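You operate a simulated robot arm through the tools that you are given. There is no shell and no other tool. Be economical: measure what you need, move in short steps, check, and stop when the job is done.

You are at the controls of a simulated robot arm. One attempt, no reset.

JOB
Press the white button marked set zero two times. Press the button marked test two times. Open the drawer marked samples, take the can marked peach sample from the inside of the drawer marked samples and put it on the top of small steel table and shut the samples again. Any order will do. Set down upright: can marked peach sample.

It is judged by the outcome, as a careful person would: the job done as asked, and still so three seconds after it is handed in. It fails if anything else is knocked over, pushed out of place, dropped, spilled or broken.

ROBOT AND FRAMES
A 7-joint arm with a two-finger parallel gripper on a trunk, on a base that drives. Base frame: it is fixed to the floor where the robot stands at the start and does not move with it; the origin is under the middle of the robot, x ahead of it, y to its left, z up. Readings come in m, degrees, newtons and seconds.
With the tool pointing down near the work surface it reaches from about 0.24 to 0.72 m from the robot's upright axis, wherever it stands. Its first joint turns from -115.0 to 115.0 degrees. Places, roughly: button marked test [0.8, -2.1, 1]; can marked peach sample [0.5, -2.25, 0.75]; drawer marked samples [0.4, -2.2, 0.7]; top of small steel table [3.1, -1.6, 0.7]; white button marked set zero [0.5, 0.1, 0.9]. Payload 3.91 kg.
Tool frame: the origin (TCP) lies between the finger pads and is the grasp point; the fingertips stand 0.03 m ahead of it; z points along the fingers, y is the line along which they close. Largest opening 0.11 m; finger width 0.02, thickness 0.01; the body of the gripper, 0.048 by 0.112 m, starts 0.055 m behind the TCP.
Orientation is that of the tool frame in the base frame, as a unit quaternion [x, y, z, w]. With the fingers straight down and closing along the base's y, the tool's x points along the base's -x, its y along +y and its z along -z.

CONTROLS
- The arm moves only by the tool play_rows. Its argument "rows" is a list of rows, each a list of 3 entries, a list of its own where there are three numbers: the shift along the base's x, y, z in mm, then the turn, a rotation vector about the base's x, y, z in degrees, then the gripper command, from -1 (shut) to 1 (fully open), values between in proportion. In form: [[[dx, dy, dz], [wx, wy, wz], gripper], ...]. A call has 1 to 8 rows; each row is the pose to reach, as a shift and turn from the pose commanded when the call began. Each row takes 0.2 s and may step no farther than 0.05 m and 8.6 degrees from the row before; otherwise, or with a gripper value out of range, the whole call is refused. A pose out of reach is approached as far as the arm can. The call stops where the force on the tool passes 40 N (or 10 N more than at its start, if that is more) or the arm is blocked; 0.2 s more then pass. The fingers move at their own pace (about 0.108 m/s each) and stop on an object; they squeeze with about 27 N. The grip force told is the motor's: it shows also when the fingers shut on nothing. Time passes only in rows, and 0.2 s behind the last, so rows that repeat a pose let the fingers close. The reply holds the time, the measured pose of the TCP, the force on the tool along the base axes, the opening and the grip force, in the units named above and with some noise, with the torque about the TCP (base axes, N m) and any sound that the robot's microphone picked up.
- Cameras (640 x 400 px; columns grow to the right, rows downward): "scene" is now at [0.0201, 0.1631, 1.6114]; the picture's right is [0.12, -0.99, 0.00], its down [-0.71, -0.08, -0.69] and it looks along [0.69, 0.08, -0.72] (base axes); focal length 257 px, centre (320, 200). "wrist" rides on the gripper at [0.072, 0.017, -0.103] in the tool frame; the picture's right is [-0.23, 0.97, 0.00], its down [-0.76, -0.18, -0.62] and it looks along [-0.61, -0.14, 0.78] (tool axes); focal length 222 px, centre (320, 200). There is no depth. A picture from a camera that has moved, and an enlarged one, comes with that camera's place and axes in the base frame and with its lens.
- grab_frame(camera): a new picture of that camera. It takes no simulated time.
- lift_body(by): slides the trunk up (or, below 0, down) by that many m; the arm and the scene camera ride with it, the base frame stays. It gives what a move gives, with no picture.
- drive_base(legs): drives the robot by 1 to 6 legs, each [ahead, turn to the left] in m and degrees, along the robot's own axes; the way and the turn of a leg run together, so that a leg with both is an arc; at most 1.5 m and 180 degrees a leg. The arm and the cameras ride along, it lands a little off, and it stops where it bumps. It gives what a move gives.
- turn_head(pan, tilt): turns the head with the scene camera to pan (to the left, within 155 degrees either way) and tilt (down, from -29 to 69), counted from straight ahead of the robot. It gives what a move gives.
- close_up(camera, box): a new picture of the part [left, top, right, bottom] of that camera's present view, enlarged. It takes no simulated time.
- finish_job(): hands the job in; it is judged then, once.

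Go step by step. Nothing tells you exact positions but the pictures and the camera data: compare them with the known pose of the tool, close in by small moves and look again before you grip or let go. The budget is 165 turns and 120 pictures, counting those below and the enlarged ones. Unless the task says otherwise, let go and move clear before handing in, and close with one line.

The tools are called as a command line: name --argument value ..., lists and objects as JSON in quotes. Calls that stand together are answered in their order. play_rows: Moves the arm, as the interface text tells. Its arguments: {"type":"object","properties":{"rows":{"type":"array","items":{"type":"array"}}},"required":["rows"]} The other tools are called the same way: lift_body (by) slides the trunk up or down; drive_base (legs) drives the base; turn_head (pan, tilt) turns the head that bears the scene camera; grab_frame (camera) takes a picture; close_up (camera, box) takes an enlarged picture of a part of a camera's view; finish_job () hands the job in.

At the start:

```text
time_s: 0.0
position: [0.4654, 0.1704, 1.1906]
tool_rot: [0.0, 1.0, 0.0, 0.0]
contact_force: [0.5, -0.5, 0.6]
ft_torque: [-0.04, 0.01, -0.03]
width: 0.1103
grasp_force: 0.0
trunk travel left (down, up): [-0.725, 0.265]
robot x, y, heading: [-0.003, 0.001, -0.2]
head pan, tilt: [6.7, 46.0]
```

scene: 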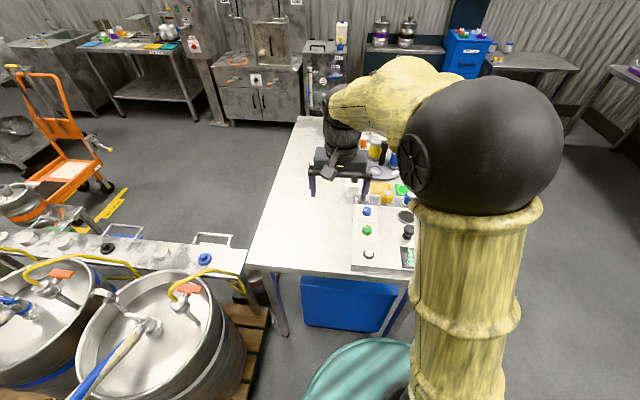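
wrist: 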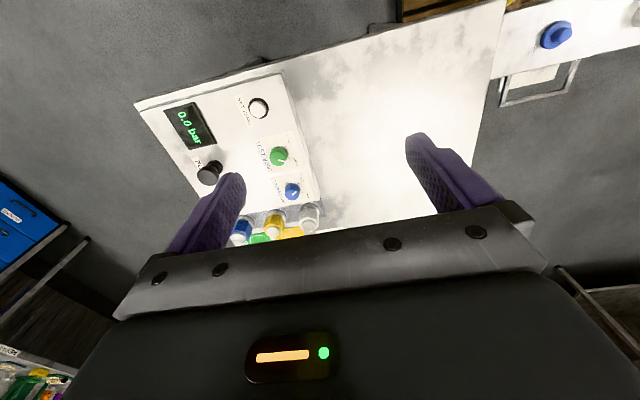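

I see a panel on the white work table with a display, a white button, a green and a blue knob/button. I'll zoom in to read the labels.

close_up --camera "wrist" --box '[130, 60, 350, 250]'

close_up --camera "scene" --box '[300, 120, 430, 290]'

```text
2.11 times, centred on (240, 155) of wrist
camera zoom: at [0.3935, 0.1878, 1.2938], right [0.23, 0.97, 0.0], down [0.76, -0.18, 0.62], along [0.61, -0.14, -0.78], focal length 468 px, centre (488, 295)
```

zoom: 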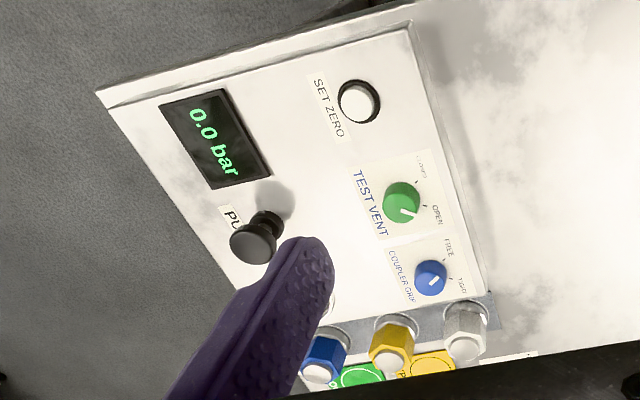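

```text
2.35 times, centred on (365, 205) of scene
camera zoom: at [0.0201, 0.1631, 1.6114], right [0.12, -0.99, 0.0], down [-0.71, -0.08, -0.69], along [0.69, 0.08, -0.72], focal length 604 px, centre (214, 188)
```

zoom: 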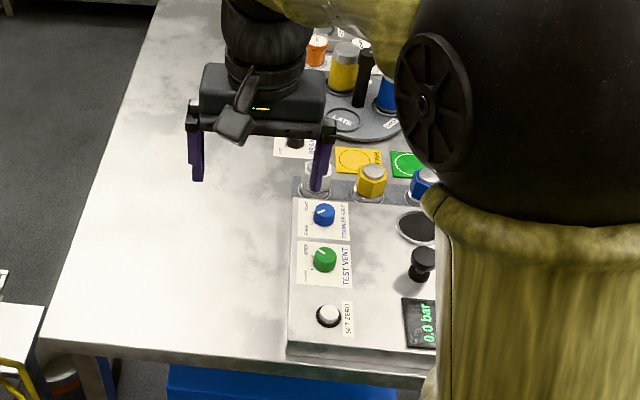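

By triangulation, the set zero button is at about (0.483, 0.061, 0.90). I'll close the gripper, move above the button and check again.

play_rows --rows '[[[4, -22, -36], [0, 0, 0], -1], [[8, -44, -72], [0, 0, 0], -1], [[12, -66, -108], [0, 0, 0], -1], [[15, -88, -144], [0, 0, 0], -1], [[18, -109, -180], [0, 0, 0], -1], [[18, -109, -200], [0, 0, 0], -1]]'

grab_frame --camera "wrist"

grab_frame --camera "scene"

```text
time_s: 1.4
position: [0.4865, 0.0617, 0.9871]
tool_rot: [-0.001, 1.0, 0.0, 0.0]
contact_force: [-0.3, 0.2, 0.2]
ft_torque: [-0.03, 0.03, 0.04]
width: 0.0
grasp_force: 26.8
trunk travel left (down, up): [-0.725, 0.265]
robot x, y, heading: [0.0026, 0.0006, -0.2]
head pan, tilt: [6.7, 46.0]
```

```text
115 pictures are left
camera wrist: at [0.4141, 0.0789, 1.0918], right [0.23, 0.97, 0.0], down [0.76, -0.18, 0.62], along [0.61, -0.14, -0.78], focal length 222 px, centre (320, 200)
```

wrist: 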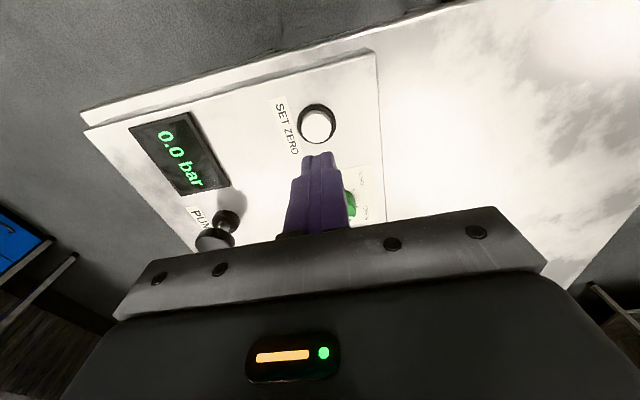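

```text
114 pictures are left
camera scene: at [0.0204, 0.1633, 1.6114], right [0.12, -0.99, 0.0], down [-0.71, -0.08, -0.69], along [0.69, 0.08, -0.72], focal length 257 px, centre (320, 200)
```

scene: 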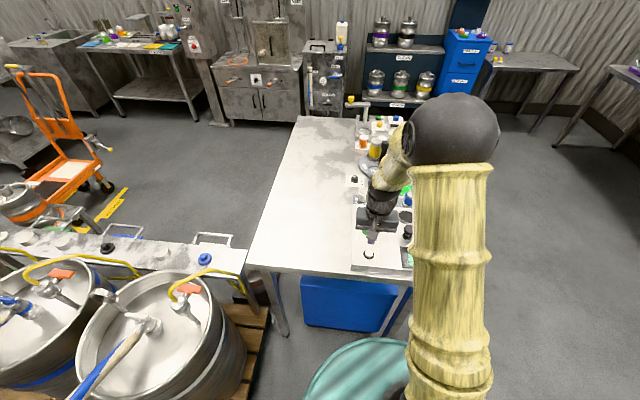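

The button is at about (0.481, 0.061, 0.90) and the tip is about 57 mm above it. I'll come down onto it in small steps.

play_rows --rows '[[[-5, -1, -30], [0, 0, 0], -1], [[-5, -1, -48], [0, 0, 0], -1], [[-5, -1, -52], [0, 0, 0], -1], [[-5, -1, -55], [0, 0, 0], -1], [[-5, -1, -58], [0, 0, 0], -1], [[-5, -1, -60], [0, 0, 0], -1]]'

grab_frame --camera "wrist"

```text
time_s: 2.8
position: [0.4781, 0.0593, 0.9323]
tool_rot: [0.0, 1.0, 0.001, 0.003]
contact_force: [-2.5, -3.3, 36.6]
ft_torque: [-0.08, 0.17, 0.07]
width: 0.0001
grasp_force: 27.5
trunk travel left (down, up): [-0.725, 0.265]
robot x, y, heading: [-0.0003, -0.0034, -0.0]
head pan, tilt: [6.7, 46.0]
heard: click
```

```text
113 pictures are left
camera wrist: at [0.406, 0.0766, 1.0358], right [0.23, 0.97, 0.0], down [0.76, -0.18, 0.63], along [0.61, -0.14, -0.78], focal length 222 px, centre (320, 200)
```

wrist: 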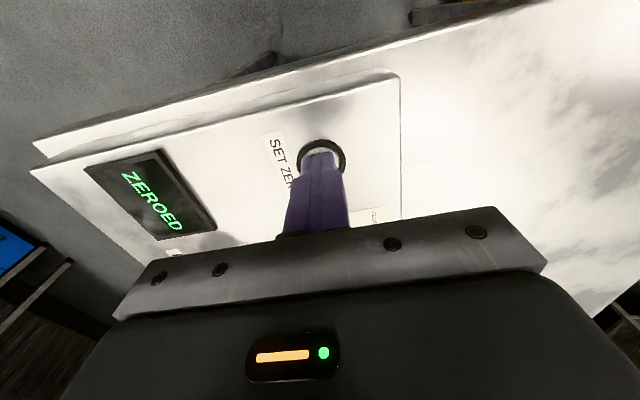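

The button clicked and the display reads ZEROED. I'll lift off and press it a second time.

play_rows --rows '[[[1, 1, 20], [0, 0, 0], -1], [[1, 1, 20], [0, 0, 0], -1]]'

grab_frame --camera "wrist"

```text
time_s: 3.4
position: [0.4824, 0.0621, 0.9516]
tool_rot: [0.0, 1.0, 0.0, -0.001]
contact_force: [0.0, 0.2, 0.1]
ft_torque: [0.02, 0.0, -0.01]
width: 0.0
grasp_force: 26.7
trunk travel left (down, up): [-0.725, 0.265]
robot x, y, heading: [0.002, 0.0015, -0.0]
head pan, tilt: [6.7, 46.0]
```

```text
112 pictures are left
camera wrist: at [0.4093, 0.0789, 1.0542], right [0.23, 0.97, 0.0], down [0.76, -0.18, 0.62], along [0.61, -0.14, -0.78], focal length 222 px, centre (320, 200)
```

wrist: 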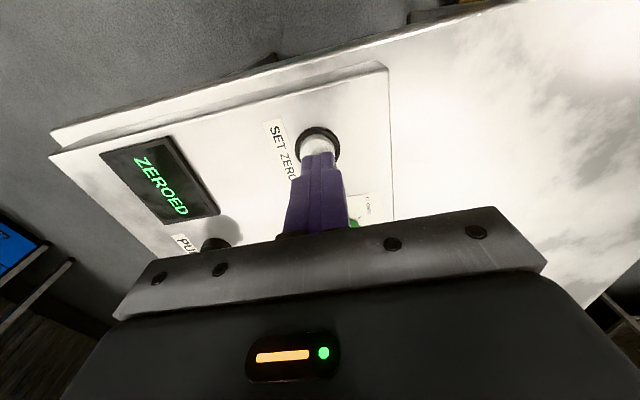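

The button has sprung back up, so I'll press it again.

play_rows --rows '[[[-1, -1, -12], [0, 0, 0], -1], [[-1, -1, -15], [0, 0, 0], -1], [[-1, -1, -18], [0, 0, 0], -1], [[-1, -1, -20], [0, 0, 0], -1], [[-1, -1, -22], [0, 0, 0], -1]]'

grab_frame --camera "wrist"

```text
time_s: 4.7
position: [0.4795, 0.06, 0.9371]
tool_rot: [0.0, 1.0, 0.002, 0.009]
contact_force: [-2.0, 0.7, 24.2]
ft_torque: [-0.01, 0.14, 0.04]
width: 0.0001
grasp_force: 26.5
trunk travel left (down, up): [-0.725, 0.265]
robot x, y, heading: [0.0001, 0.0009, 0.1]
head pan, tilt: [6.7, 46.0]
heard: click
stopped in row 5: the force on the tool passed its limit (the readings are from after the stop); the commanded pose is now the measured one
```

```text
111 pictures are left
camera wrist: at [0.4056, 0.0772, 1.0384], right [0.23, 0.97, 0.01], down [0.75, -0.18, 0.64], along [0.62, -0.14, -0.77], focal length 222 px, centre (320, 200)
```

wrist: 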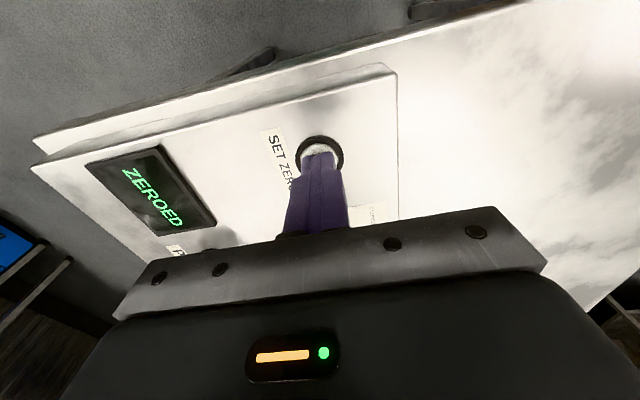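

That was the second click. I'll raise the arm and look to the right towards the samples drawer.

play_rows --rows '[[[0, 0, 45], [0, 0, 0], -1], [[0, 0, 90], [0, 0, 0], -1], [[0, 0, 135], [0, 0, 0], -1], [[-30, 0, 170], [0, 0, 0], -1], [[-60, 0, 200], [0, 0, 0], -1], [[-100, 0, 220], [0, 0, 0], -1]]'

turn_head --pan -75 --tilt 30

grab_frame --camera "scene"

```text
time_s: 6.1
position: [0.3813, 0.062, 1.1501]
tool_rot: [0.0, 1.0, 0.002, 0.004]
contact_force: [-0.1, -1.1, -0.4]
ft_torque: [0.02, -0.01, 0.0]
width: 0.0
grasp_force: 26.5
trunk travel left (down, up): [-0.725, 0.265]
robot x, y, heading: [-0.0011, 0.0032, 0.1]
head pan, tilt: [6.7, 46.0]
```

```text
time_s: 7.6
position: [0.3844, 0.0604, 1.1495]
tool_rot: [-0.001, 1.0, 0.001, 0.005]
contact_force: [0.1, 0.0, -0.2]
ft_torque: [-0.01, 0.02, -0.01]
width: 0.0
grasp_force: 27.5
trunk travel left (down, up): [-0.725, 0.265]
robot x, y, heading: [-0.0023, 0.0002, -0.1]
head pan, tilt: [-75.0, 30.0]
```

```text
110 pictures are left
camera scene: at [-0.0364, 0.0662, 1.6354], right [-0.97, -0.26, 0.0], down [-0.13, 0.48, -0.87], along [0.22, -0.84, -0.5], focal length 257 px, centre (320, 200)
```

scene: 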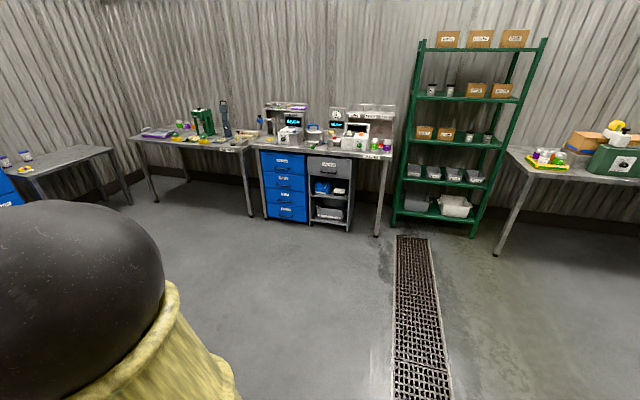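

close_up --camera "scene" --box '[240, 90, 410, 240]'

turn_head --pan -28 --tilt 30

grab_frame --camera "scene"

```text
2.67 times, centred on (325, 165) of scene
camera zoom: at [-0.0364, 0.0662, 1.6354], right [-0.97, -0.26, 0.0], down [-0.13, 0.48, -0.87], along [0.22, -0.84, -0.5], focal length 684 px, centre (307, 293)
```

zoom: 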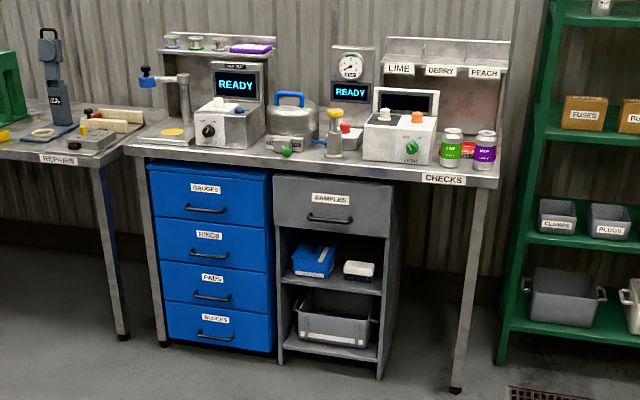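

```text
time_s: 8.8
position: [0.383, 0.0614, 1.1484]
tool_rot: [0.0, 1.0, 0.001, 0.004]
contact_force: [-0.6, 0.4, 0.0]
ft_torque: [-0.01, 0.0, -0.03]
width: 0.0
grasp_force: 26.9
trunk travel left (down, up): [-0.725, 0.265]
robot x, y, heading: [-0.0025, 0.0052, -0.1]
head pan, tilt: [-28.0, 30.0]
```

```text
108 pictures are left
camera scene: at [0.0199, 0.111, 1.6354], right [-0.47, -0.88, 0.0], down [-0.44, 0.24, -0.87], along [0.76, -0.41, -0.5], focal length 257 px, centre (320, 200)
```

scene: 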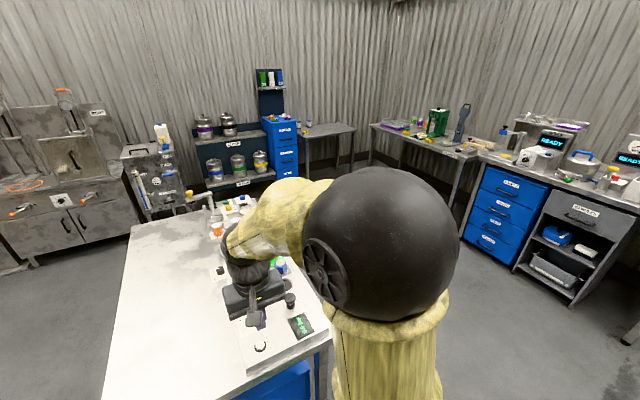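

The samples drawer is the grey unit under the checks bench, with its front at about y = -1.98 and x = 0.43. The small steel table stands in the far corner. I'll turn right and drive towards the bench.

drive_base --legs '[[0, -90], [0.7, 0], [0, 33], [0.65, 0], [0, -33]]'

turn_head --pan 0 --tilt 40

grab_frame --camera "scene"

grab_frame --camera "wrist"

```text
time_s: 22.7
position: [0.4817, -1.5969, 1.1494]
tool_rot: [0.691, 0.723, -0.002, 0.004]
contact_force: [0.5, -0.7, -1.2]
ft_torque: [0.02, 0.02, -0.04]
width: 0.0
grasp_force: 27.0
trunk travel left (down, up): [-0.725, 0.265]
robot x, y, heading: [0.4048, -1.2177, -87.4]
head pan, tilt: [-28.0, 30.0]
```

```text
time_s: 23.6
position: [0.4814, -1.5971, 1.1489]
tool_rot: [0.691, 0.722, -0.003, 0.005]
contact_force: [-0.7, -0.3, 0.1]
ft_torque: [0.02, -0.06, -0.01]
width: 0.0003
grasp_force: 26.6
trunk travel left (down, up): [-0.725, 0.265]
robot x, y, heading: [0.4027, -1.2181, -87.5]
head pan, tilt: [0.0, 40.0]
```

```text
107 pictures are left
camera scene: at [0.5566, -1.2345, 1.6201], right [-1.0, -0.04, 0.0], down [-0.03, 0.64, -0.77], along [0.03, -0.77, -0.64], focal length 257 px, centre (320, 200)
```

scene: 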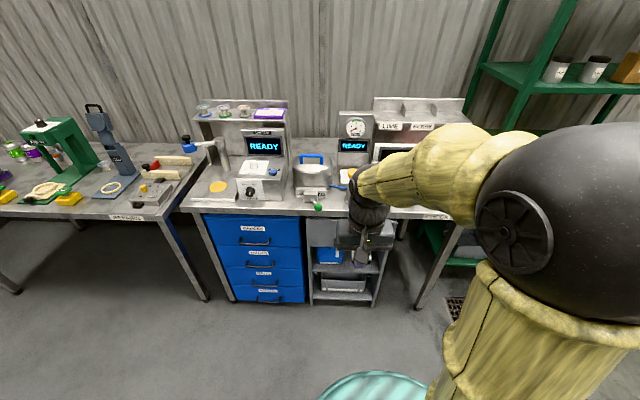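

```text
106 pictures are left
camera wrist: at [0.4955, -1.5225, 1.2523], right [0.98, -0.18, 0.0], down [-0.15, -0.76, 0.63], along [-0.11, -0.62, -0.78], focal length 222 px, centre (320, 200)
```

wrist: 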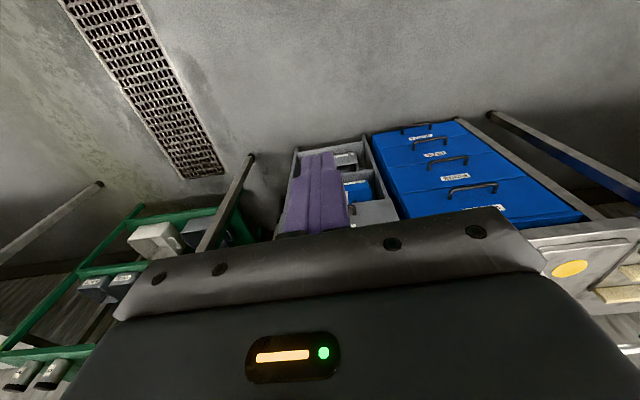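

The bench is now in front of me. I'll zoom in to find the test button.

close_up --camera "scene" --box '[190, 95, 290, 215]'

close_up --camera "scene" --box '[280, 95, 380, 215]'

```text
3.33 times, centred on (240, 155) of scene
camera zoom: at [0.5566, -1.2345, 1.6201], right [-1.0, -0.04, 0.0], down [-0.03, 0.64, -0.77], along [0.03, -0.77, -0.64], focal length 855 px, centre (587, 350)
```

zoom: 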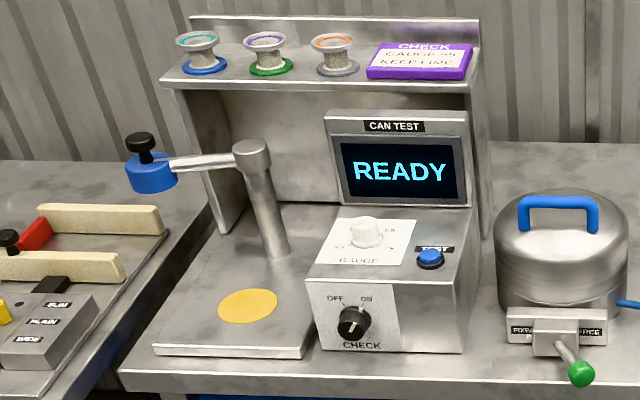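

```text
3.33 times, centred on (330, 155) of scene
camera zoom: at [0.5566, -1.2345, 1.6201], right [-1.0, -0.04, 0.0], down [-0.03, 0.64, -0.77], along [0.03, -0.77, -0.64], focal length 855 px, centre (287, 350)
```

zoom: 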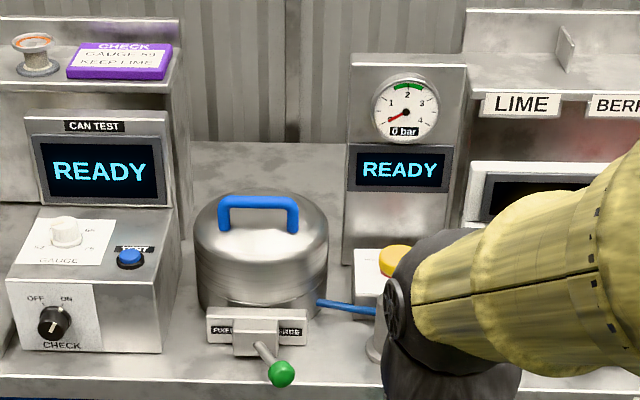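

The test button is the blue one on the can test box, at about (0.80, -2.16, 1.0). I'll drive in closer to it.

drive_base --legs '[[0, 44], [0.41, 0], [0, -46]]'

turn_head --pan 0 --tilt 45

grab_frame --camera "scene"

grab_frame --camera "wrist"

```text
time_s: 30.3
position: [0.7757, -1.8736, 1.1495]
tool_rot: [0.697, 0.717, -0.003, 0.003]
contact_force: [0.2, -0.1, 0.6]
ft_torque: [0.01, 0.01, -0.01]
width: 0.0
grasp_force: 27.4
trunk travel left (down, up): [-0.725, 0.265]
robot x, y, heading: [0.7037, -1.4941, -88.8]
head pan, tilt: [0.0, 40.0]
```

```text
time_s: 31.0
position: [0.7762, -1.8744, 1.1493]
tool_rot: [0.698, 0.716, -0.002, 0.004]
contact_force: [-0.4, -0.5, -0.5]
ft_torque: [0.0, 0.02, 0.02]
width: 0.0002
grasp_force: 27.3
trunk travel left (down, up): [-0.725, 0.265]
robot x, y, heading: [0.7047, -1.4904, -88.6]
head pan, tilt: [0.0, 45.0]
```

```text
103 pictures are left
camera scene: at [0.8578, -1.5094, 1.6128], right [-1.0, -0.02, 0.0], down [-0.02, 0.71, -0.71], along [0.02, -0.71, -0.71], focal length 257 px, centre (320, 200)
```

scene: 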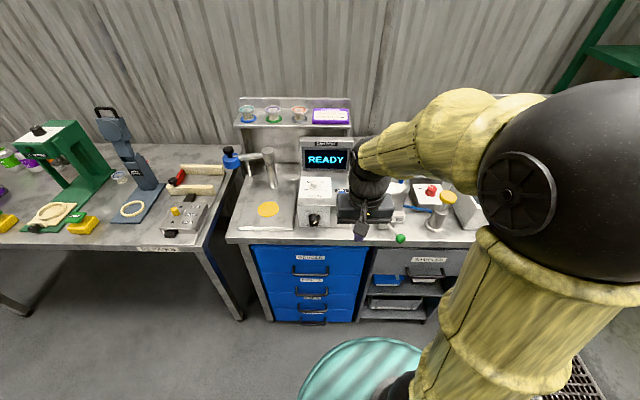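

```text
102 pictures are left
camera wrist: at [0.7915, -1.7998, 1.2523], right [0.98, -0.2, 0.0], down [-0.16, -0.76, 0.63], along [-0.12, -0.62, -0.78], focal length 222 px, centre (320, 200)
```

wrist: 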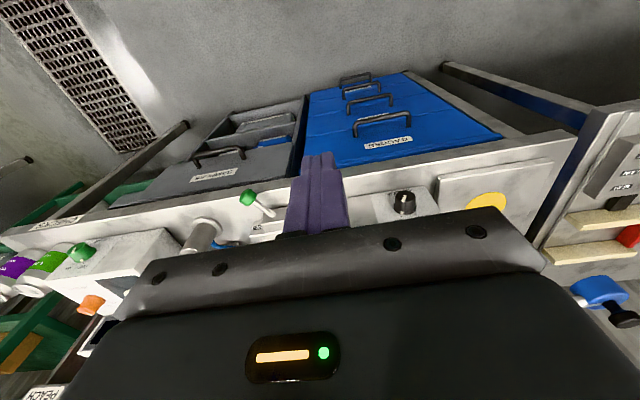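

The arm hides the button here. I'll move the arm aside and tilt the tool 30° forward, then look again.

play_rows --rows '[[[-40, 0, 10], [-7.5, 0, 0], -1], [[-80, 0, 20], [-15, 0, 0], -1], [[-120, 0, 30], [-22.5, 0, 0], -1], [[-160, 0, 40], [-30, 0, 0], -1]]'

grab_frame --camera "scene"

close_up --camera "scene" --box '[280, 120, 400, 240]'

```text
time_s: 32.0
position: [0.615, -1.871, 1.1909]
tool_rot: [0.673, 0.69, -0.189, 0.185]
contact_force: [-0.1, -0.1, 0.7]
ft_torque: [0.03, 0.0, 0.01]
width: 0.0002
grasp_force: 27.3
trunk travel left (down, up): [-0.725, 0.265]
robot x, y, heading: [0.7037, -1.4929, -88.7]
head pan, tilt: [0.0, 45.0]
```

```text
101 pictures are left
camera scene: at [0.8568, -1.5085, 1.6129], right [-1.0, -0.02, 0.0], down [-0.02, 0.71, -0.71], along [0.02, -0.71, -0.71], focal length 257 px, centre (320, 200)
```

scene: 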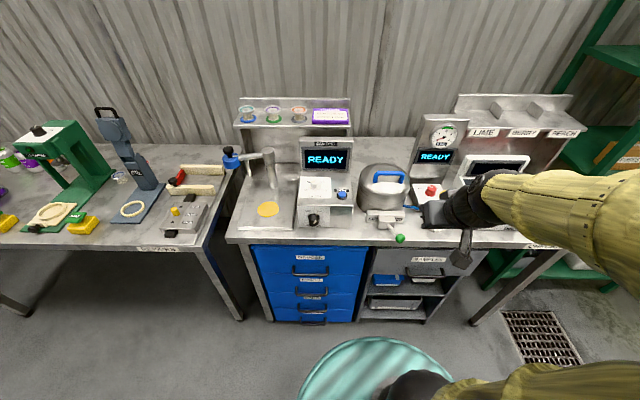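

```text
3.33 times, centred on (340, 180) of scene
camera zoom: at [0.8568, -1.5085, 1.6129], right [-1.0, -0.02, 0.0], down [-0.02, 0.71, -0.71], along [0.02, -0.71, -0.71], focal length 855 px, centre (253, 267)
```

zoom: 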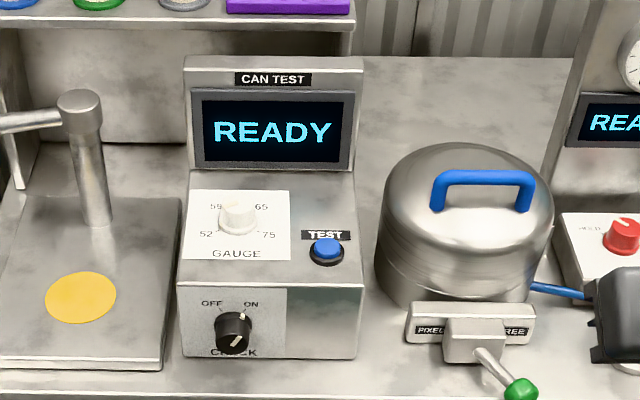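

The test button is at about (0.798, -2.162, 0.995). I'll go to a standoff along the tilted tool axis, moving sideways first and then forward.

play_rows --rows '[[[48, 0, 0], [0, 0, 0], -1], [[96, 0, 0], [0, 0, 0], -1], [[144, 0, 0], [0, 0, 0], -1], [[180, -30, -10], [0, 0, 0], -1], [[183, -75, -25], [0, 0, 0], -1], [[183, -120, -45], [0, 0, 0], -1], [[183, -165, -60], [0, 0, 0], -1], [[183, -205, -75], [0, 0, 0], -1]]'

grab_frame --camera "wrist"

grab_frame --camera "scene"

```text
time_s: 33.8
position: [0.7974, -2.0821, 1.1114]
tool_rot: [0.673, 0.691, -0.188, 0.184]
contact_force: [0.2, -0.8, -0.4]
ft_torque: [0.01, -0.03, 0.04]
width: 0.0002
grasp_force: 27.0
trunk travel left (down, up): [-0.725, 0.265]
robot x, y, heading: [0.7053, -1.4892, -88.8]
head pan, tilt: [0.0, 45.0]
```

```text
99 pictures are left
camera wrist: at [0.8125, -1.9674, 1.1639], right [0.98, -0.17, 0.1], down [-0.16, -0.35, 0.92], along [-0.12, -0.92, -0.37], focal length 222 px, centre (320, 200)
```

wrist: 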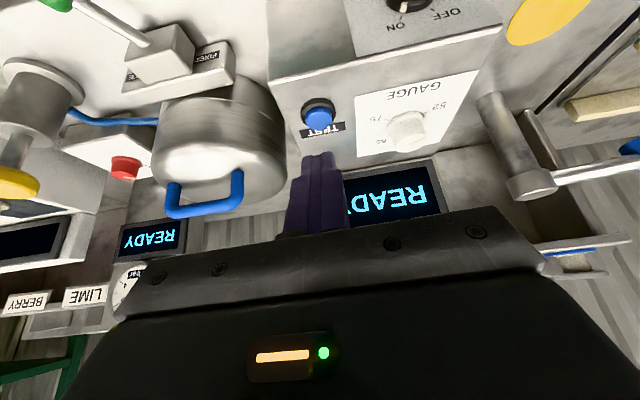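

```text
98 pictures are left
camera scene: at [0.8581, -1.511, 1.6127], right [-1.0, -0.02, 0.0], down [-0.02, 0.71, -0.71], along [0.02, -0.71, -0.71], focal length 257 px, centre (320, 200)
```

scene: 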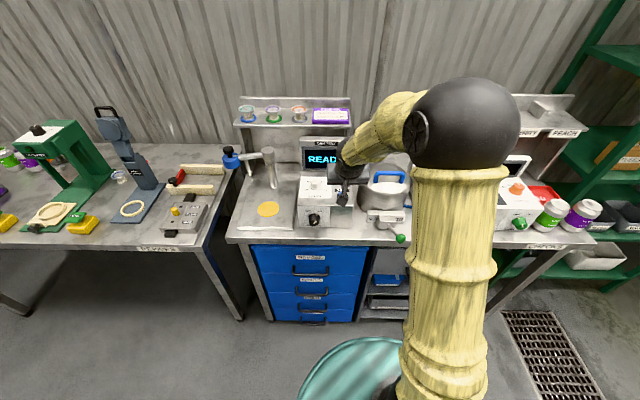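

The wrist camera agrees with that position. I'll press along the tool axis, slowing down near contact.

play_rows --rows '[[[0, -17, -25], [0, 0, 0], -1], [[0, -35, -49], [0, 0, 0], -1], [[0, -47, -71], [0, 0, 0], -1], [[0, -55, -83], [0, 0, 0], -1], [[0, -57, -88], [0, 0, 0], -1], [[0, -59, -91], [0, 0, 0], -1], [[0, -60, -94], [0, 0, 0], -1]]'

grab_frame --camera "wrist"

```text
time_s: 35.2
position: [0.7987, -2.138, 1.0347]
tool_rot: [0.671, 0.689, -0.195, 0.194]
contact_force: [-0.6, -5.1, 19.2]
ft_torque: [0.16, 0.01, 0.02]
width: 0.0
grasp_force: 27.0
trunk travel left (down, up): [-0.725, 0.265]
robot x, y, heading: [0.7017, -1.4943, -88.6]
head pan, tilt: [0.0, 45.0]
heard: click
stopped in row 7: the force on the tool passed its limit (the readings are from after the stop); the commanded pose is now the measured one
```

```text
97 pictures are left
camera wrist: at [0.8135, -2.0208, 1.0852], right [0.98, -0.17, 0.11], down [-0.16, -0.32, 0.93], along [-0.12, -0.93, -0.34], focal length 222 px, centre (320, 200)
```

wrist: 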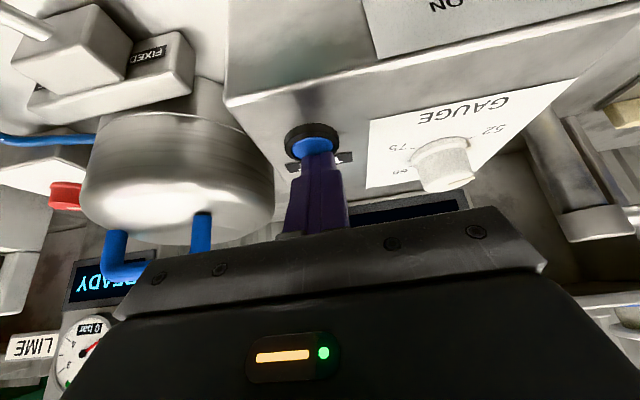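

It clicked once. I'll back off along the axis and check the display.

play_rows --rows '[[[0, 10, 17], [0, 0, 0], -1], [[0, 10, 17], [0, 0, 0], -1]]'

close_up --camera "scene" --box '[280, 120, 400, 240]'

grab_frame --camera "wrist"

```text
time_s: 35.8
position: [0.797, -2.1306, 1.0407]
tool_rot: [0.672, 0.692, -0.188, 0.184]
contact_force: [0.1, 0.7, 0.8]
ft_torque: [0.01, -0.03, -0.01]
width: 0.0002
grasp_force: 26.8
trunk travel left (down, up): [-0.725, 0.265]
robot x, y, heading: [0.7053, -1.4927, -89.0]
head pan, tilt: [0.0, 45.0]
```

```text
3.33 times, centred on (340, 180) of scene
camera zoom: at [0.858, -1.5107, 1.6124], right [-1.0, -0.02, 0.0], down [-0.02, 0.71, -0.71], along [0.02, -0.71, -0.71], focal length 855 px, centre (253, 267)
```

zoom: 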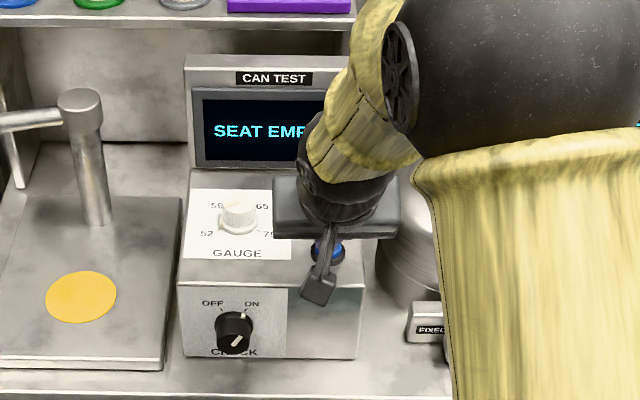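

```text
95 pictures are left
camera wrist: at [0.8141, -2.0151, 1.0934], right [0.98, -0.17, 0.1], down [-0.16, -0.34, 0.93], along [-0.12, -0.92, -0.36], focal length 222 px, centre (320, 200)
```

wrist: 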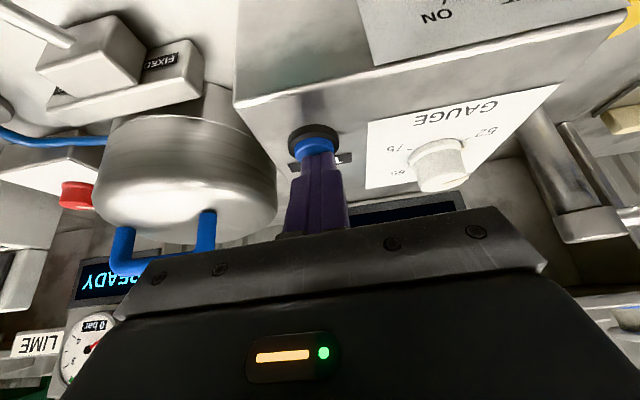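

The display now reads "SEAT EMPTY", so the first press registered. I'll back off further and press the second time.

play_rows --rows '[[[0, 10, 17], [0, 0, 0], -1], [[0, 10, 17], [0, 0, 0], -1], [[0, 0, 0], [0, 0, 0], -1], [[0, -6, -10], [0, 0, 0], -1], [[0, -8, -14], [0, 0, 0], -1], [[0, -10, -18], [0, 0, 0], -1], [[0, -12, -21], [0, 0, 0], -1], [[0, -13, -24], [0, 0, 0], -1]]'

grab_frame --camera "wrist"

```text
time_s: 37.4
position: [0.7994, -2.1402, 1.0347]
tool_rot: [0.671, 0.688, -0.196, 0.196]
contact_force: [-0.5, -5.0, 18.9]
ft_torque: [0.11, 0.01, 0.01]
width: 0.0
grasp_force: 26.6
trunk travel left (down, up): [-0.725, 0.265]
robot x, y, heading: [0.704, -1.4931, -88.8]
head pan, tilt: [0.0, 45.0]
heard: click
stopped in row 7: the force on the tool passed its limit (the readings are from after the stop); the commanded pose is now the measured one
```

```text
94 pictures are left
camera wrist: at [0.8141, -2.0226, 1.0846], right [0.98, -0.17, 0.11], down [-0.16, -0.32, 0.93], along [-0.12, -0.93, -0.34], focal length 222 px, centre (320, 200)
```

wrist: 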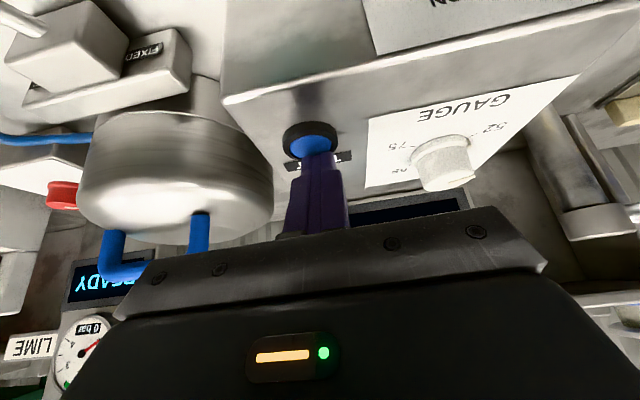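

That was the second click. I'll retract the arm clear.

play_rows --rows '[[[0, 20, 36], [0, 0, 0], -1], [[0, 50, 70], [0, 0, 0], -1], [[0, 92, 95], [0, 0, 0], -1], [[0, 138, 110], [0, 0, 0], -1], [[0, 185, 120], [0, 0, 0], -1], [[0, 230, 120], [0, 0, 0], -1], [[0, 275, 120], [0, 0, 0], -1]]'

close_up --camera "scene" --box '[280, 120, 500, 300]'

```text
time_s: 39.0
position: [0.8, -1.8638, 1.1457]
tool_rot: [0.672, 0.69, -0.191, 0.189]
contact_force: [0.0, 0.0, -0.2]
ft_torque: [0.0, 0.01, 0.02]
width: 0.0002
grasp_force: 27.7
trunk travel left (down, up): [-0.725, 0.265]
robot x, y, heading: [0.7038, -1.4901, -88.7]
head pan, tilt: [0.0, 45.0]
```

```text
2.22 times, centred on (390, 210) of scene
camera zoom: at [0.8574, -1.5075, 1.6129], right [-1.0, -0.02, 0.0], down [-0.02, 0.71, -0.71], along [0.02, -0.71, -0.71], focal length 570 px, centre (164, 178)
```

zoom: 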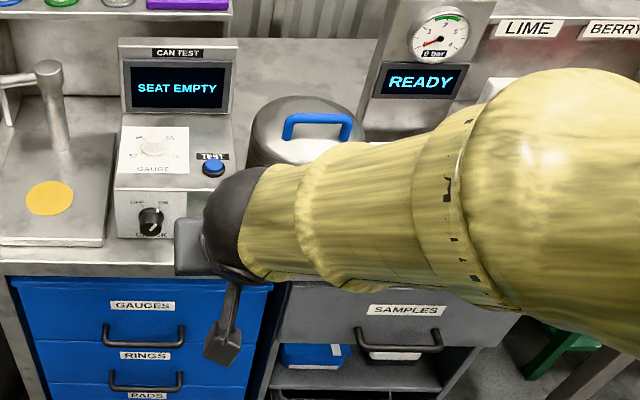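

The display shows SEAT EMPTY, and both presses are done. Now I'll back off to stand square in front of the samples drawer.

drive_base --legs '[[0, 45], [-0.36, 0], [0, -46]]'

lift_body --by -0.3

grab_frame --camera "scene"

grab_frame --camera "wrist"

```text
time_s: 45.4
position: [0.5392, -1.6221, 1.1452]
tool_rot: [0.676, 0.687, -0.191, 0.187]
contact_force: [0.3, 0.9, -0.4]
ft_torque: [0.03, 0.02, -0.03]
width: 0.0001
grasp_force: 27.1
trunk travel left (down, up): [-0.725, 0.265]
robot x, y, heading: [0.4469, -1.2504, -89.3]
head pan, tilt: [0.0, 45.0]
```

```text
time_s: 48.4
position: [0.541, -1.6221, 0.8455]
tool_rot: [0.676, 0.687, -0.191, 0.186]
contact_force: [0.2, 0.2, -0.5]
ft_torque: [0.0, 0.01, -0.02]
width: 0.0
grasp_force: 27.0
trunk travel left (down, up): [-0.425, 0.565]
robot x, y, heading: [0.4475, -1.2477, -89.5]
head pan, tilt: [0.0, 45.0]
```

```text
92 pictures are left
camera scene: at [0.6002, -1.2664, 1.3128], right [-1.0, -0.01, 0.0], down [-0.01, 0.71, -0.71], along [0.01, -0.71, -0.71], focal length 257 px, centre (320, 200)
```

scene: 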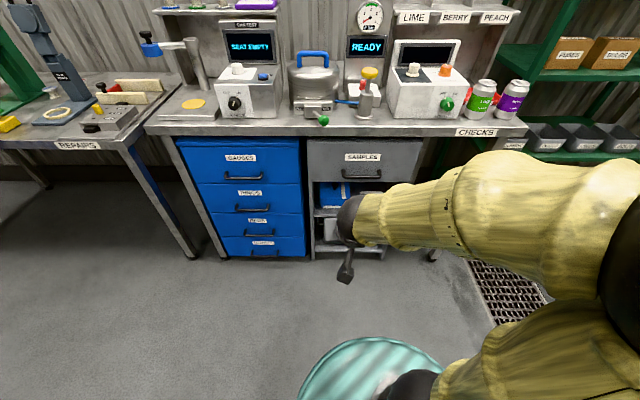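

```text
91 pictures are left
camera wrist: at [0.5563, -1.5066, 0.8965], right [0.98, -0.18, 0.11], down [-0.16, -0.33, 0.93], along [-0.13, -0.93, -0.36], focal length 222 px, centre (320, 200)
```

wrist: 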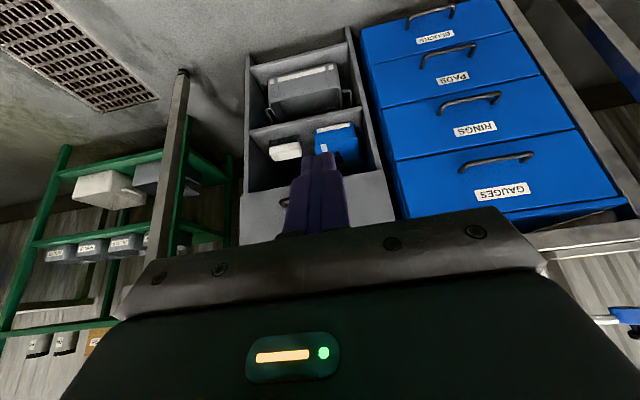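

close_up --camera "scene" --box '[300, 120, 430, 210]'

```text
4.44 times, centred on (365, 165) of scene
camera zoom: at [0.6002, -1.2664, 1.3128], right [-1.0, -0.01, 0.0], down [-0.01, 0.71, -0.71], along [0.01, -0.71, -0.71], focal length 1140 px, centre (120, 356)
```

zoom: 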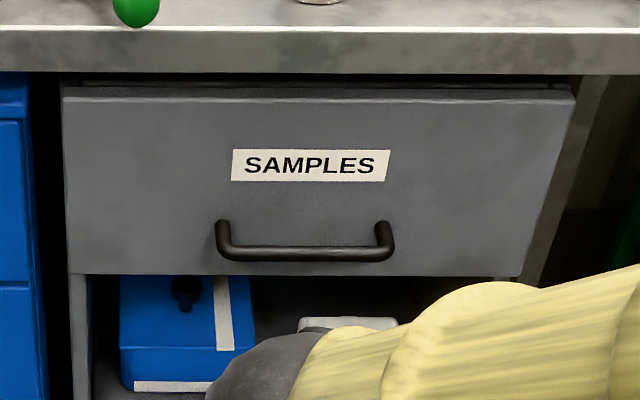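

The handle bar is at about (0.452, -2.027, 0.678) and runs along x. I'll turn the tool horizontal, first tilting it to point at the bench.

play_rows --rows '[[[-11, -20, -10], [-7.5, 0, 0], -1], [[-22, -40, -20], [-15, 0, 0], -1], [[-33, -60, -30], [-22.5, 0, 0], -1], [[-44, -80, -40], [-30, 0, 0], -1], [[-55, -100, -50], [-37.5, 0, 0], -1], [[-66, -120, -60], [-45, 0, 0], -1], [[-77, -140, -70], [-52.5, 0, 0], -1], [[-89, -160, -80], [-60, 0, 0], -1]]'

play_rows --rows '[[[0, 0, -10], [0, -8.3, 0], -1], [[0, 0, -20], [0, -16.6, 0], -1], [[0, 0, -30], [0, -24.9, 0], -1], [[0, 0, -40], [0, -33.2, 0], -1], [[0, 0, -50], [0, -41.5, 0], -1], [[0, 0, -60], [0, -49.8, 0], -1], [[0, 0, -70], [0, -58.1, 0], -1], [[0, 0, -80], [0, -66.4, 0], 0]]'

play_rows --rows '[[[0, 0, -2], [0, -8.2, 0], 0.2], [[0, 0, -4], [0, -16.4, 0], 0.2], [[0, 0, -6], [0, -23.6, 0], 0.2]]'

grab_frame --camera "scene"

grab_frame --camera "wrist"

```text
time_s: 50.2
position: [0.5199, -1.7751, 0.7757]
tool_rot: [-0.5, -0.493, 0.516, -0.49]
contact_force: [-0.5, 1.0, 0.2]
ft_torque: [0.01, 0.0, -0.01]
width: 0.0001
grasp_force: 27.2
out of reach, approached as far as the arm can: row 1, 2, 3, 4, 5, 6, 7, 8
trunk travel left (down, up): [-0.425, 0.565]
robot x, y, heading: [0.4484, -1.2488, -89.4]
head pan, tilt: [0.0, 45.0]
```

```text
time_s: 52.0
position: [0.5565, -1.7694, 0.8514]
tool_rot: [0.715, 0.146, -0.163, 0.664]
contact_force: [0.5, -0.5, -0.2]
ft_torque: [-0.01, 0.01, -0.03]
width: 0.055
grasp_force: 0.0
out of reach, approached as far as the arm can: row 1, 2, 3, 4, 5, 6, 7, 8
trunk travel left (down, up): [-0.425, 0.565]
robot x, y, heading: [0.4463, -1.2468, -89.5]
head pan, tilt: [0.0, 45.0]
```

```text
time_s: 52.8
position: [0.5483, -1.7672, 0.8853]
tool_rot: [0.739, 0.011, -0.015, 0.673]
contact_force: [-0.4, -0.1, 0.6]
ft_torque: [-0.03, 0.0, 0.03]
width: 0.0658
grasp_force: 0.1
out of reach, approached as far as the arm can: row 1, 2, 3
trunk travel left (down, up): [-0.425, 0.565]
robot x, y, heading: [0.4478, -1.2478, -89.5]
head pan, tilt: [0.0, 45.0]
```

```text
89 pictures are left
camera scene: at [0.6001, -1.2665, 1.3128], right [-1.0, -0.01, 0.0], down [-0.01, 0.71, -0.71], along [0.01, -0.71, -0.71], focal length 257 px, centre (320, 200)
```

scene: 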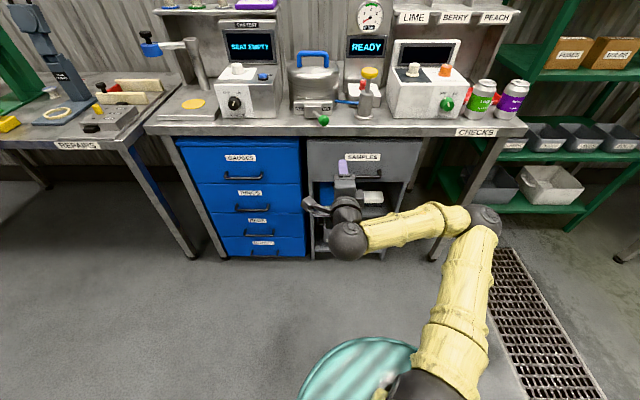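

```text
88 pictures are left
camera wrist: at [0.6225, -1.6655, 0.9095], right [-0.19, -0.09, 0.98], down [-0.76, 0.64, -0.09], along [-0.62, -0.76, -0.19], focal length 222 px, centre (320, 200)
```

wrist: 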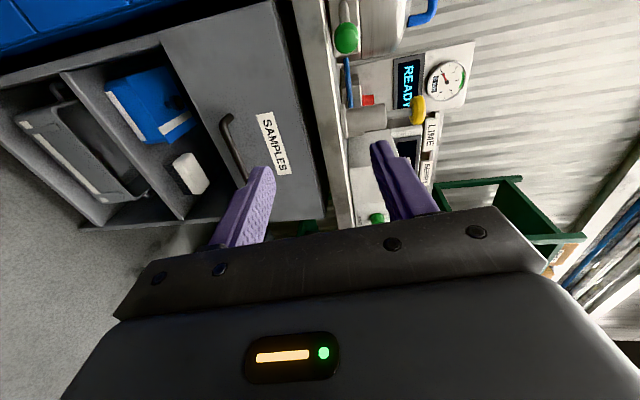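

The orientation is right, but the arm can't reach low enough with the trunk this high. I'll lower the trunk 0.2 m.

lift_body --by -0.2

play_rows --rows '[[[0, 0, 0], [0, 0, 0], 0.2]]'

```text
time_s: 55.0
position: [0.5484, -1.7665, 0.6847]
tool_rot: [0.74, 0.011, -0.015, 0.673]
contact_force: [0.2, 0.3, -0.8]
ft_torque: [0.02, 0.02, 0.0]
width: 0.0661
grasp_force: 0.1
trunk travel left (down, up): [-0.225, 0.765]
robot x, y, heading: [0.4456, -1.2447, -89.4]
head pan, tilt: [0.0, 45.0]
```

```text
time_s: 55.4
position: [0.5486, -1.7666, 0.6842]
tool_rot: [0.739, 0.013, -0.016, 0.673]
contact_force: [-0.1, 0.1, 0.1]
ft_torque: [-0.02, 0.0, -0.03]
width: 0.0662
grasp_force: 0.1
trunk travel left (down, up): [-0.225, 0.765]
robot x, y, heading: [0.4463, -1.2494, -89.2]
head pan, tilt: [0.0, 45.0]
```

The commanded pose matches the real one again. I'll move in front of the handle and level the tool.

play_rows --rows '[[[-32, -20, 0], [-2.6, 0, 0], 0.2], [[-64, -40, 0], [-5.2, 0, 0], 0.2], [[-96, -60, -2], [-5.2, 0, 0], 0.2], [[-97, -100, -3], [-5.2, 0, 0], 0.2], [[-97, -140, -4], [-5.2, 0, 0], 0.2]]'

grab_frame --camera "scene"

grab_frame --camera "wrist"

```text
time_s: 56.6
position: [0.4464, -1.9037, 0.7259]
tool_rot: [0.719, 0.012, -0.015, 0.695]
contact_force: [0.0, 0.1, 0.0]
ft_torque: [-0.02, 0.03, 0.0]
width: 0.0659
grasp_force: 0.1
out of reach, approached as far as the arm can: row 1, 2, 3, 4, 5
trunk travel left (down, up): [-0.225, 0.765]
robot x, y, heading: [0.4448, -1.2491, -89.4]
head pan, tilt: [0.0, 45.0]
```

```text
87 pictures are left
camera scene: at [0.6001, -1.2662, 1.1128], right [-1.0, -0.01, 0.0], down [-0.01, 0.71, -0.71], along [0.01, -0.71, -0.71], focal length 257 px, centre (320, 200)
```

scene: 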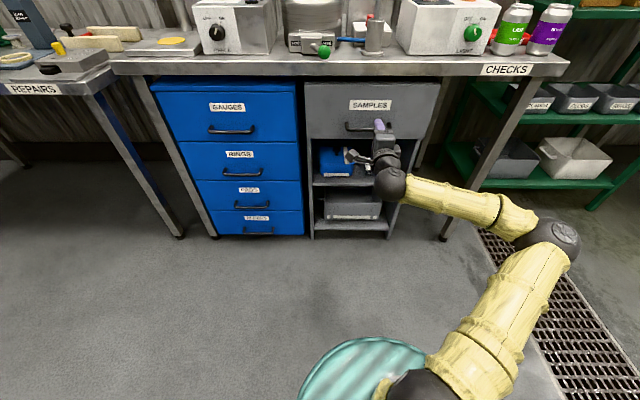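

```text
86 pictures are left
camera wrist: at [0.5196, -1.8001, 0.7429], right [-0.19, -0.03, 0.98], down [-0.77, 0.63, -0.13], along [-0.61, -0.78, -0.15], focal length 222 px, centre (320, 200)
```

wrist: 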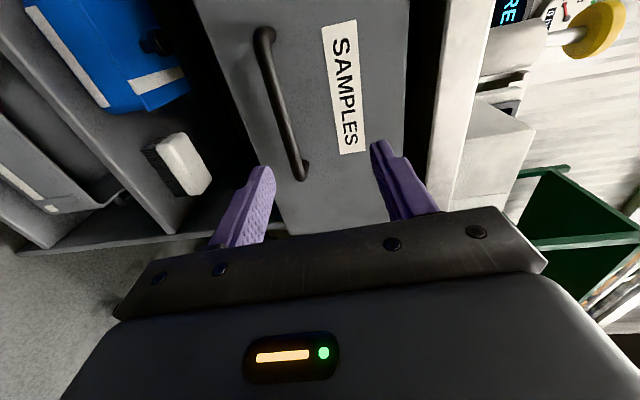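

The wrist view puts the handle at about (0.455, -2.027, 0.685). I'll lower the trunk a bit more so the arm has room to reach it.

lift_body --by -0.12

play_rows --rows '[[[2, 0, 26], [0, 0, 0], 0.2], [[5, -10, 50], [0, 0, 0], 0.2], [[8, -20, 79], [0, 0, 0], 0.2]]'

grab_frame --camera "wrist"

```text
time_s: 58.1
position: [0.4466, -1.9026, 0.6051]
tool_rot: [0.72, 0.013, -0.014, 0.694]
contact_force: [0.2, 0.4, 0.0]
ft_torque: [0.02, -0.02, 0.0]
width: 0.066
grasp_force: 0.1
trunk travel left (down, up): [-0.105, 0.885]
robot x, y, heading: [0.4478, -1.2487, -89.0]
head pan, tilt: [0.0, 45.0]
```

```text
time_s: 58.9
position: [0.453, -1.9239, 0.6827]
tool_rot: [0.72, 0.014, -0.014, 0.694]
contact_force: [-0.1, -1.0, -1.1]
ft_torque: [-0.02, 0.02, -0.01]
width: 0.0661
grasp_force: 0.1
trunk travel left (down, up): [-0.105, 0.885]
robot x, y, heading: [0.4492, -1.2446, -89.5]
head pan, tilt: [0.0, 45.0]
```

```text
85 pictures are left
camera wrist: at [0.5262, -1.821, 0.7011], right [-0.19, -0.04, 0.98], down [-0.77, 0.63, -0.13], along [-0.61, -0.78, -0.15], focal length 222 px, centre (320, 200)
```

wrist: 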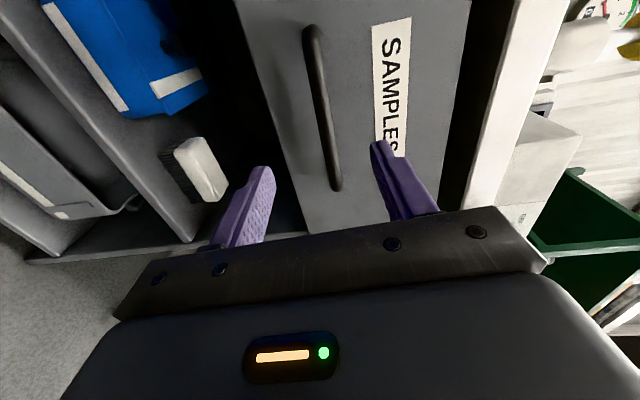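

The bar is level with the TCP and centred between the fingers. I'll move forward onto it.

play_rows --rows '[[[0, -40, 0], [0, 0, 0], 0.2], [[0, -70, 0], [0, 0, 0], 0.2], [[0, -85, 0], [0, 0, 0], 0.2], [[0, -92, 0], [0, 0, 0], 0.2]]'

grab_frame --camera "wrist"

close_up --camera "scene" --box '[290, 60, 450, 220]'

```text
time_s: 59.9
position: [0.4528, -2.0166, 0.684]
tool_rot: [0.72, 0.013, -0.014, 0.694]
contact_force: [0.2, -0.7, 0.9]
ft_torque: [0.01, -0.03, 0.0]
width: 0.0661
grasp_force: 0.0
trunk travel left (down, up): [-0.105, 0.885]
robot x, y, heading: [0.448, -1.2471, -89.4]
head pan, tilt: [0.0, 45.0]
```

```text
84 pictures are left
camera wrist: at [0.527, -1.9131, 0.7016], right [-0.19, -0.04, 0.98], down [-0.77, 0.63, -0.13], along [-0.61, -0.78, -0.15], focal length 222 px, centre (320, 200)
```

wrist: 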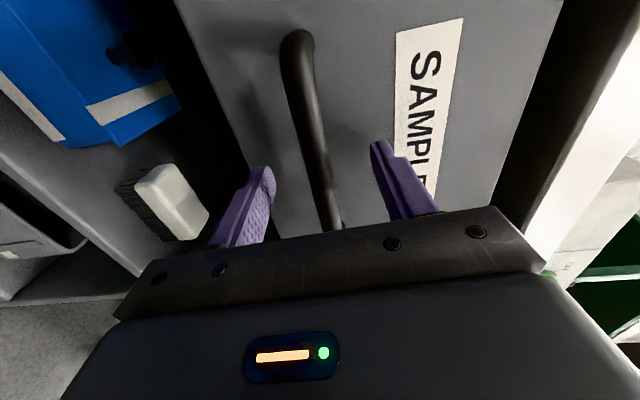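

```text
2.50 times, centred on (370, 140) of scene
camera zoom: at [0.6001, -1.2665, 0.9928], right [-1.0, -0.01, 0.0], down [-0.01, 0.71, -0.71], along [0.01, -0.71, -0.71], focal length 642 px, centre (195, 350)
```

zoom: 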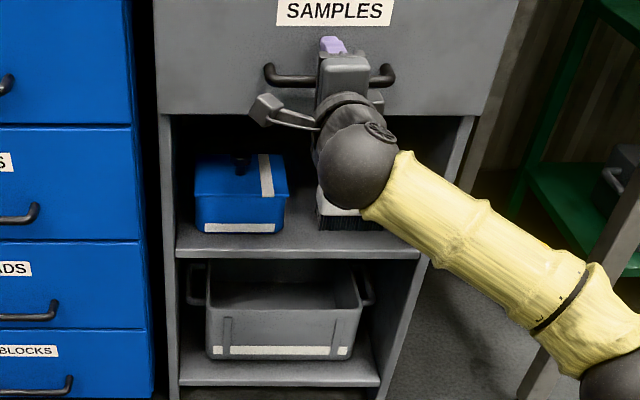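

The bar lies between the fingers close to the TCP. I'll close on it.

play_rows --rows '[[[0, 0, 3], [0, 0, 0], -1], [[0, 0, 3], [0, 0, 0], -1], [[0, 0, 3], [0, 0, 0], -1]]'

grab_frame --camera "wrist"

```text
time_s: 60.7
position: [0.4546, -2.0153, 0.6848]
tool_rot: [0.721, 0.014, -0.013, 0.693]
contact_force: [1.9, 4.5, -5.5]
ft_torque: [0.03, -1.02, -0.25]
width: 0.0142
grasp_force: 45.3
trunk travel left (down, up): [-0.105, 0.885]
robot x, y, heading: [0.4456, -1.25, -89.5]
head pan, tilt: [0.0, 45.0]
```

```text
82 pictures are left
camera wrist: at [0.5271, -1.9125, 0.7035], right [-0.19, -0.04, 0.98], down [-0.77, 0.63, -0.13], along [-0.61, -0.78, -0.15], focal length 222 px, centre (320, 200)
```

wrist: 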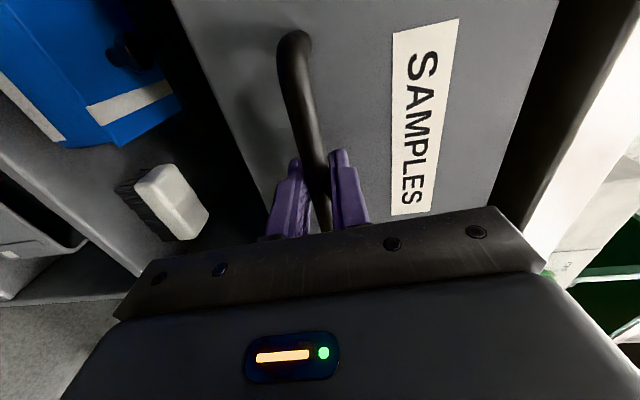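

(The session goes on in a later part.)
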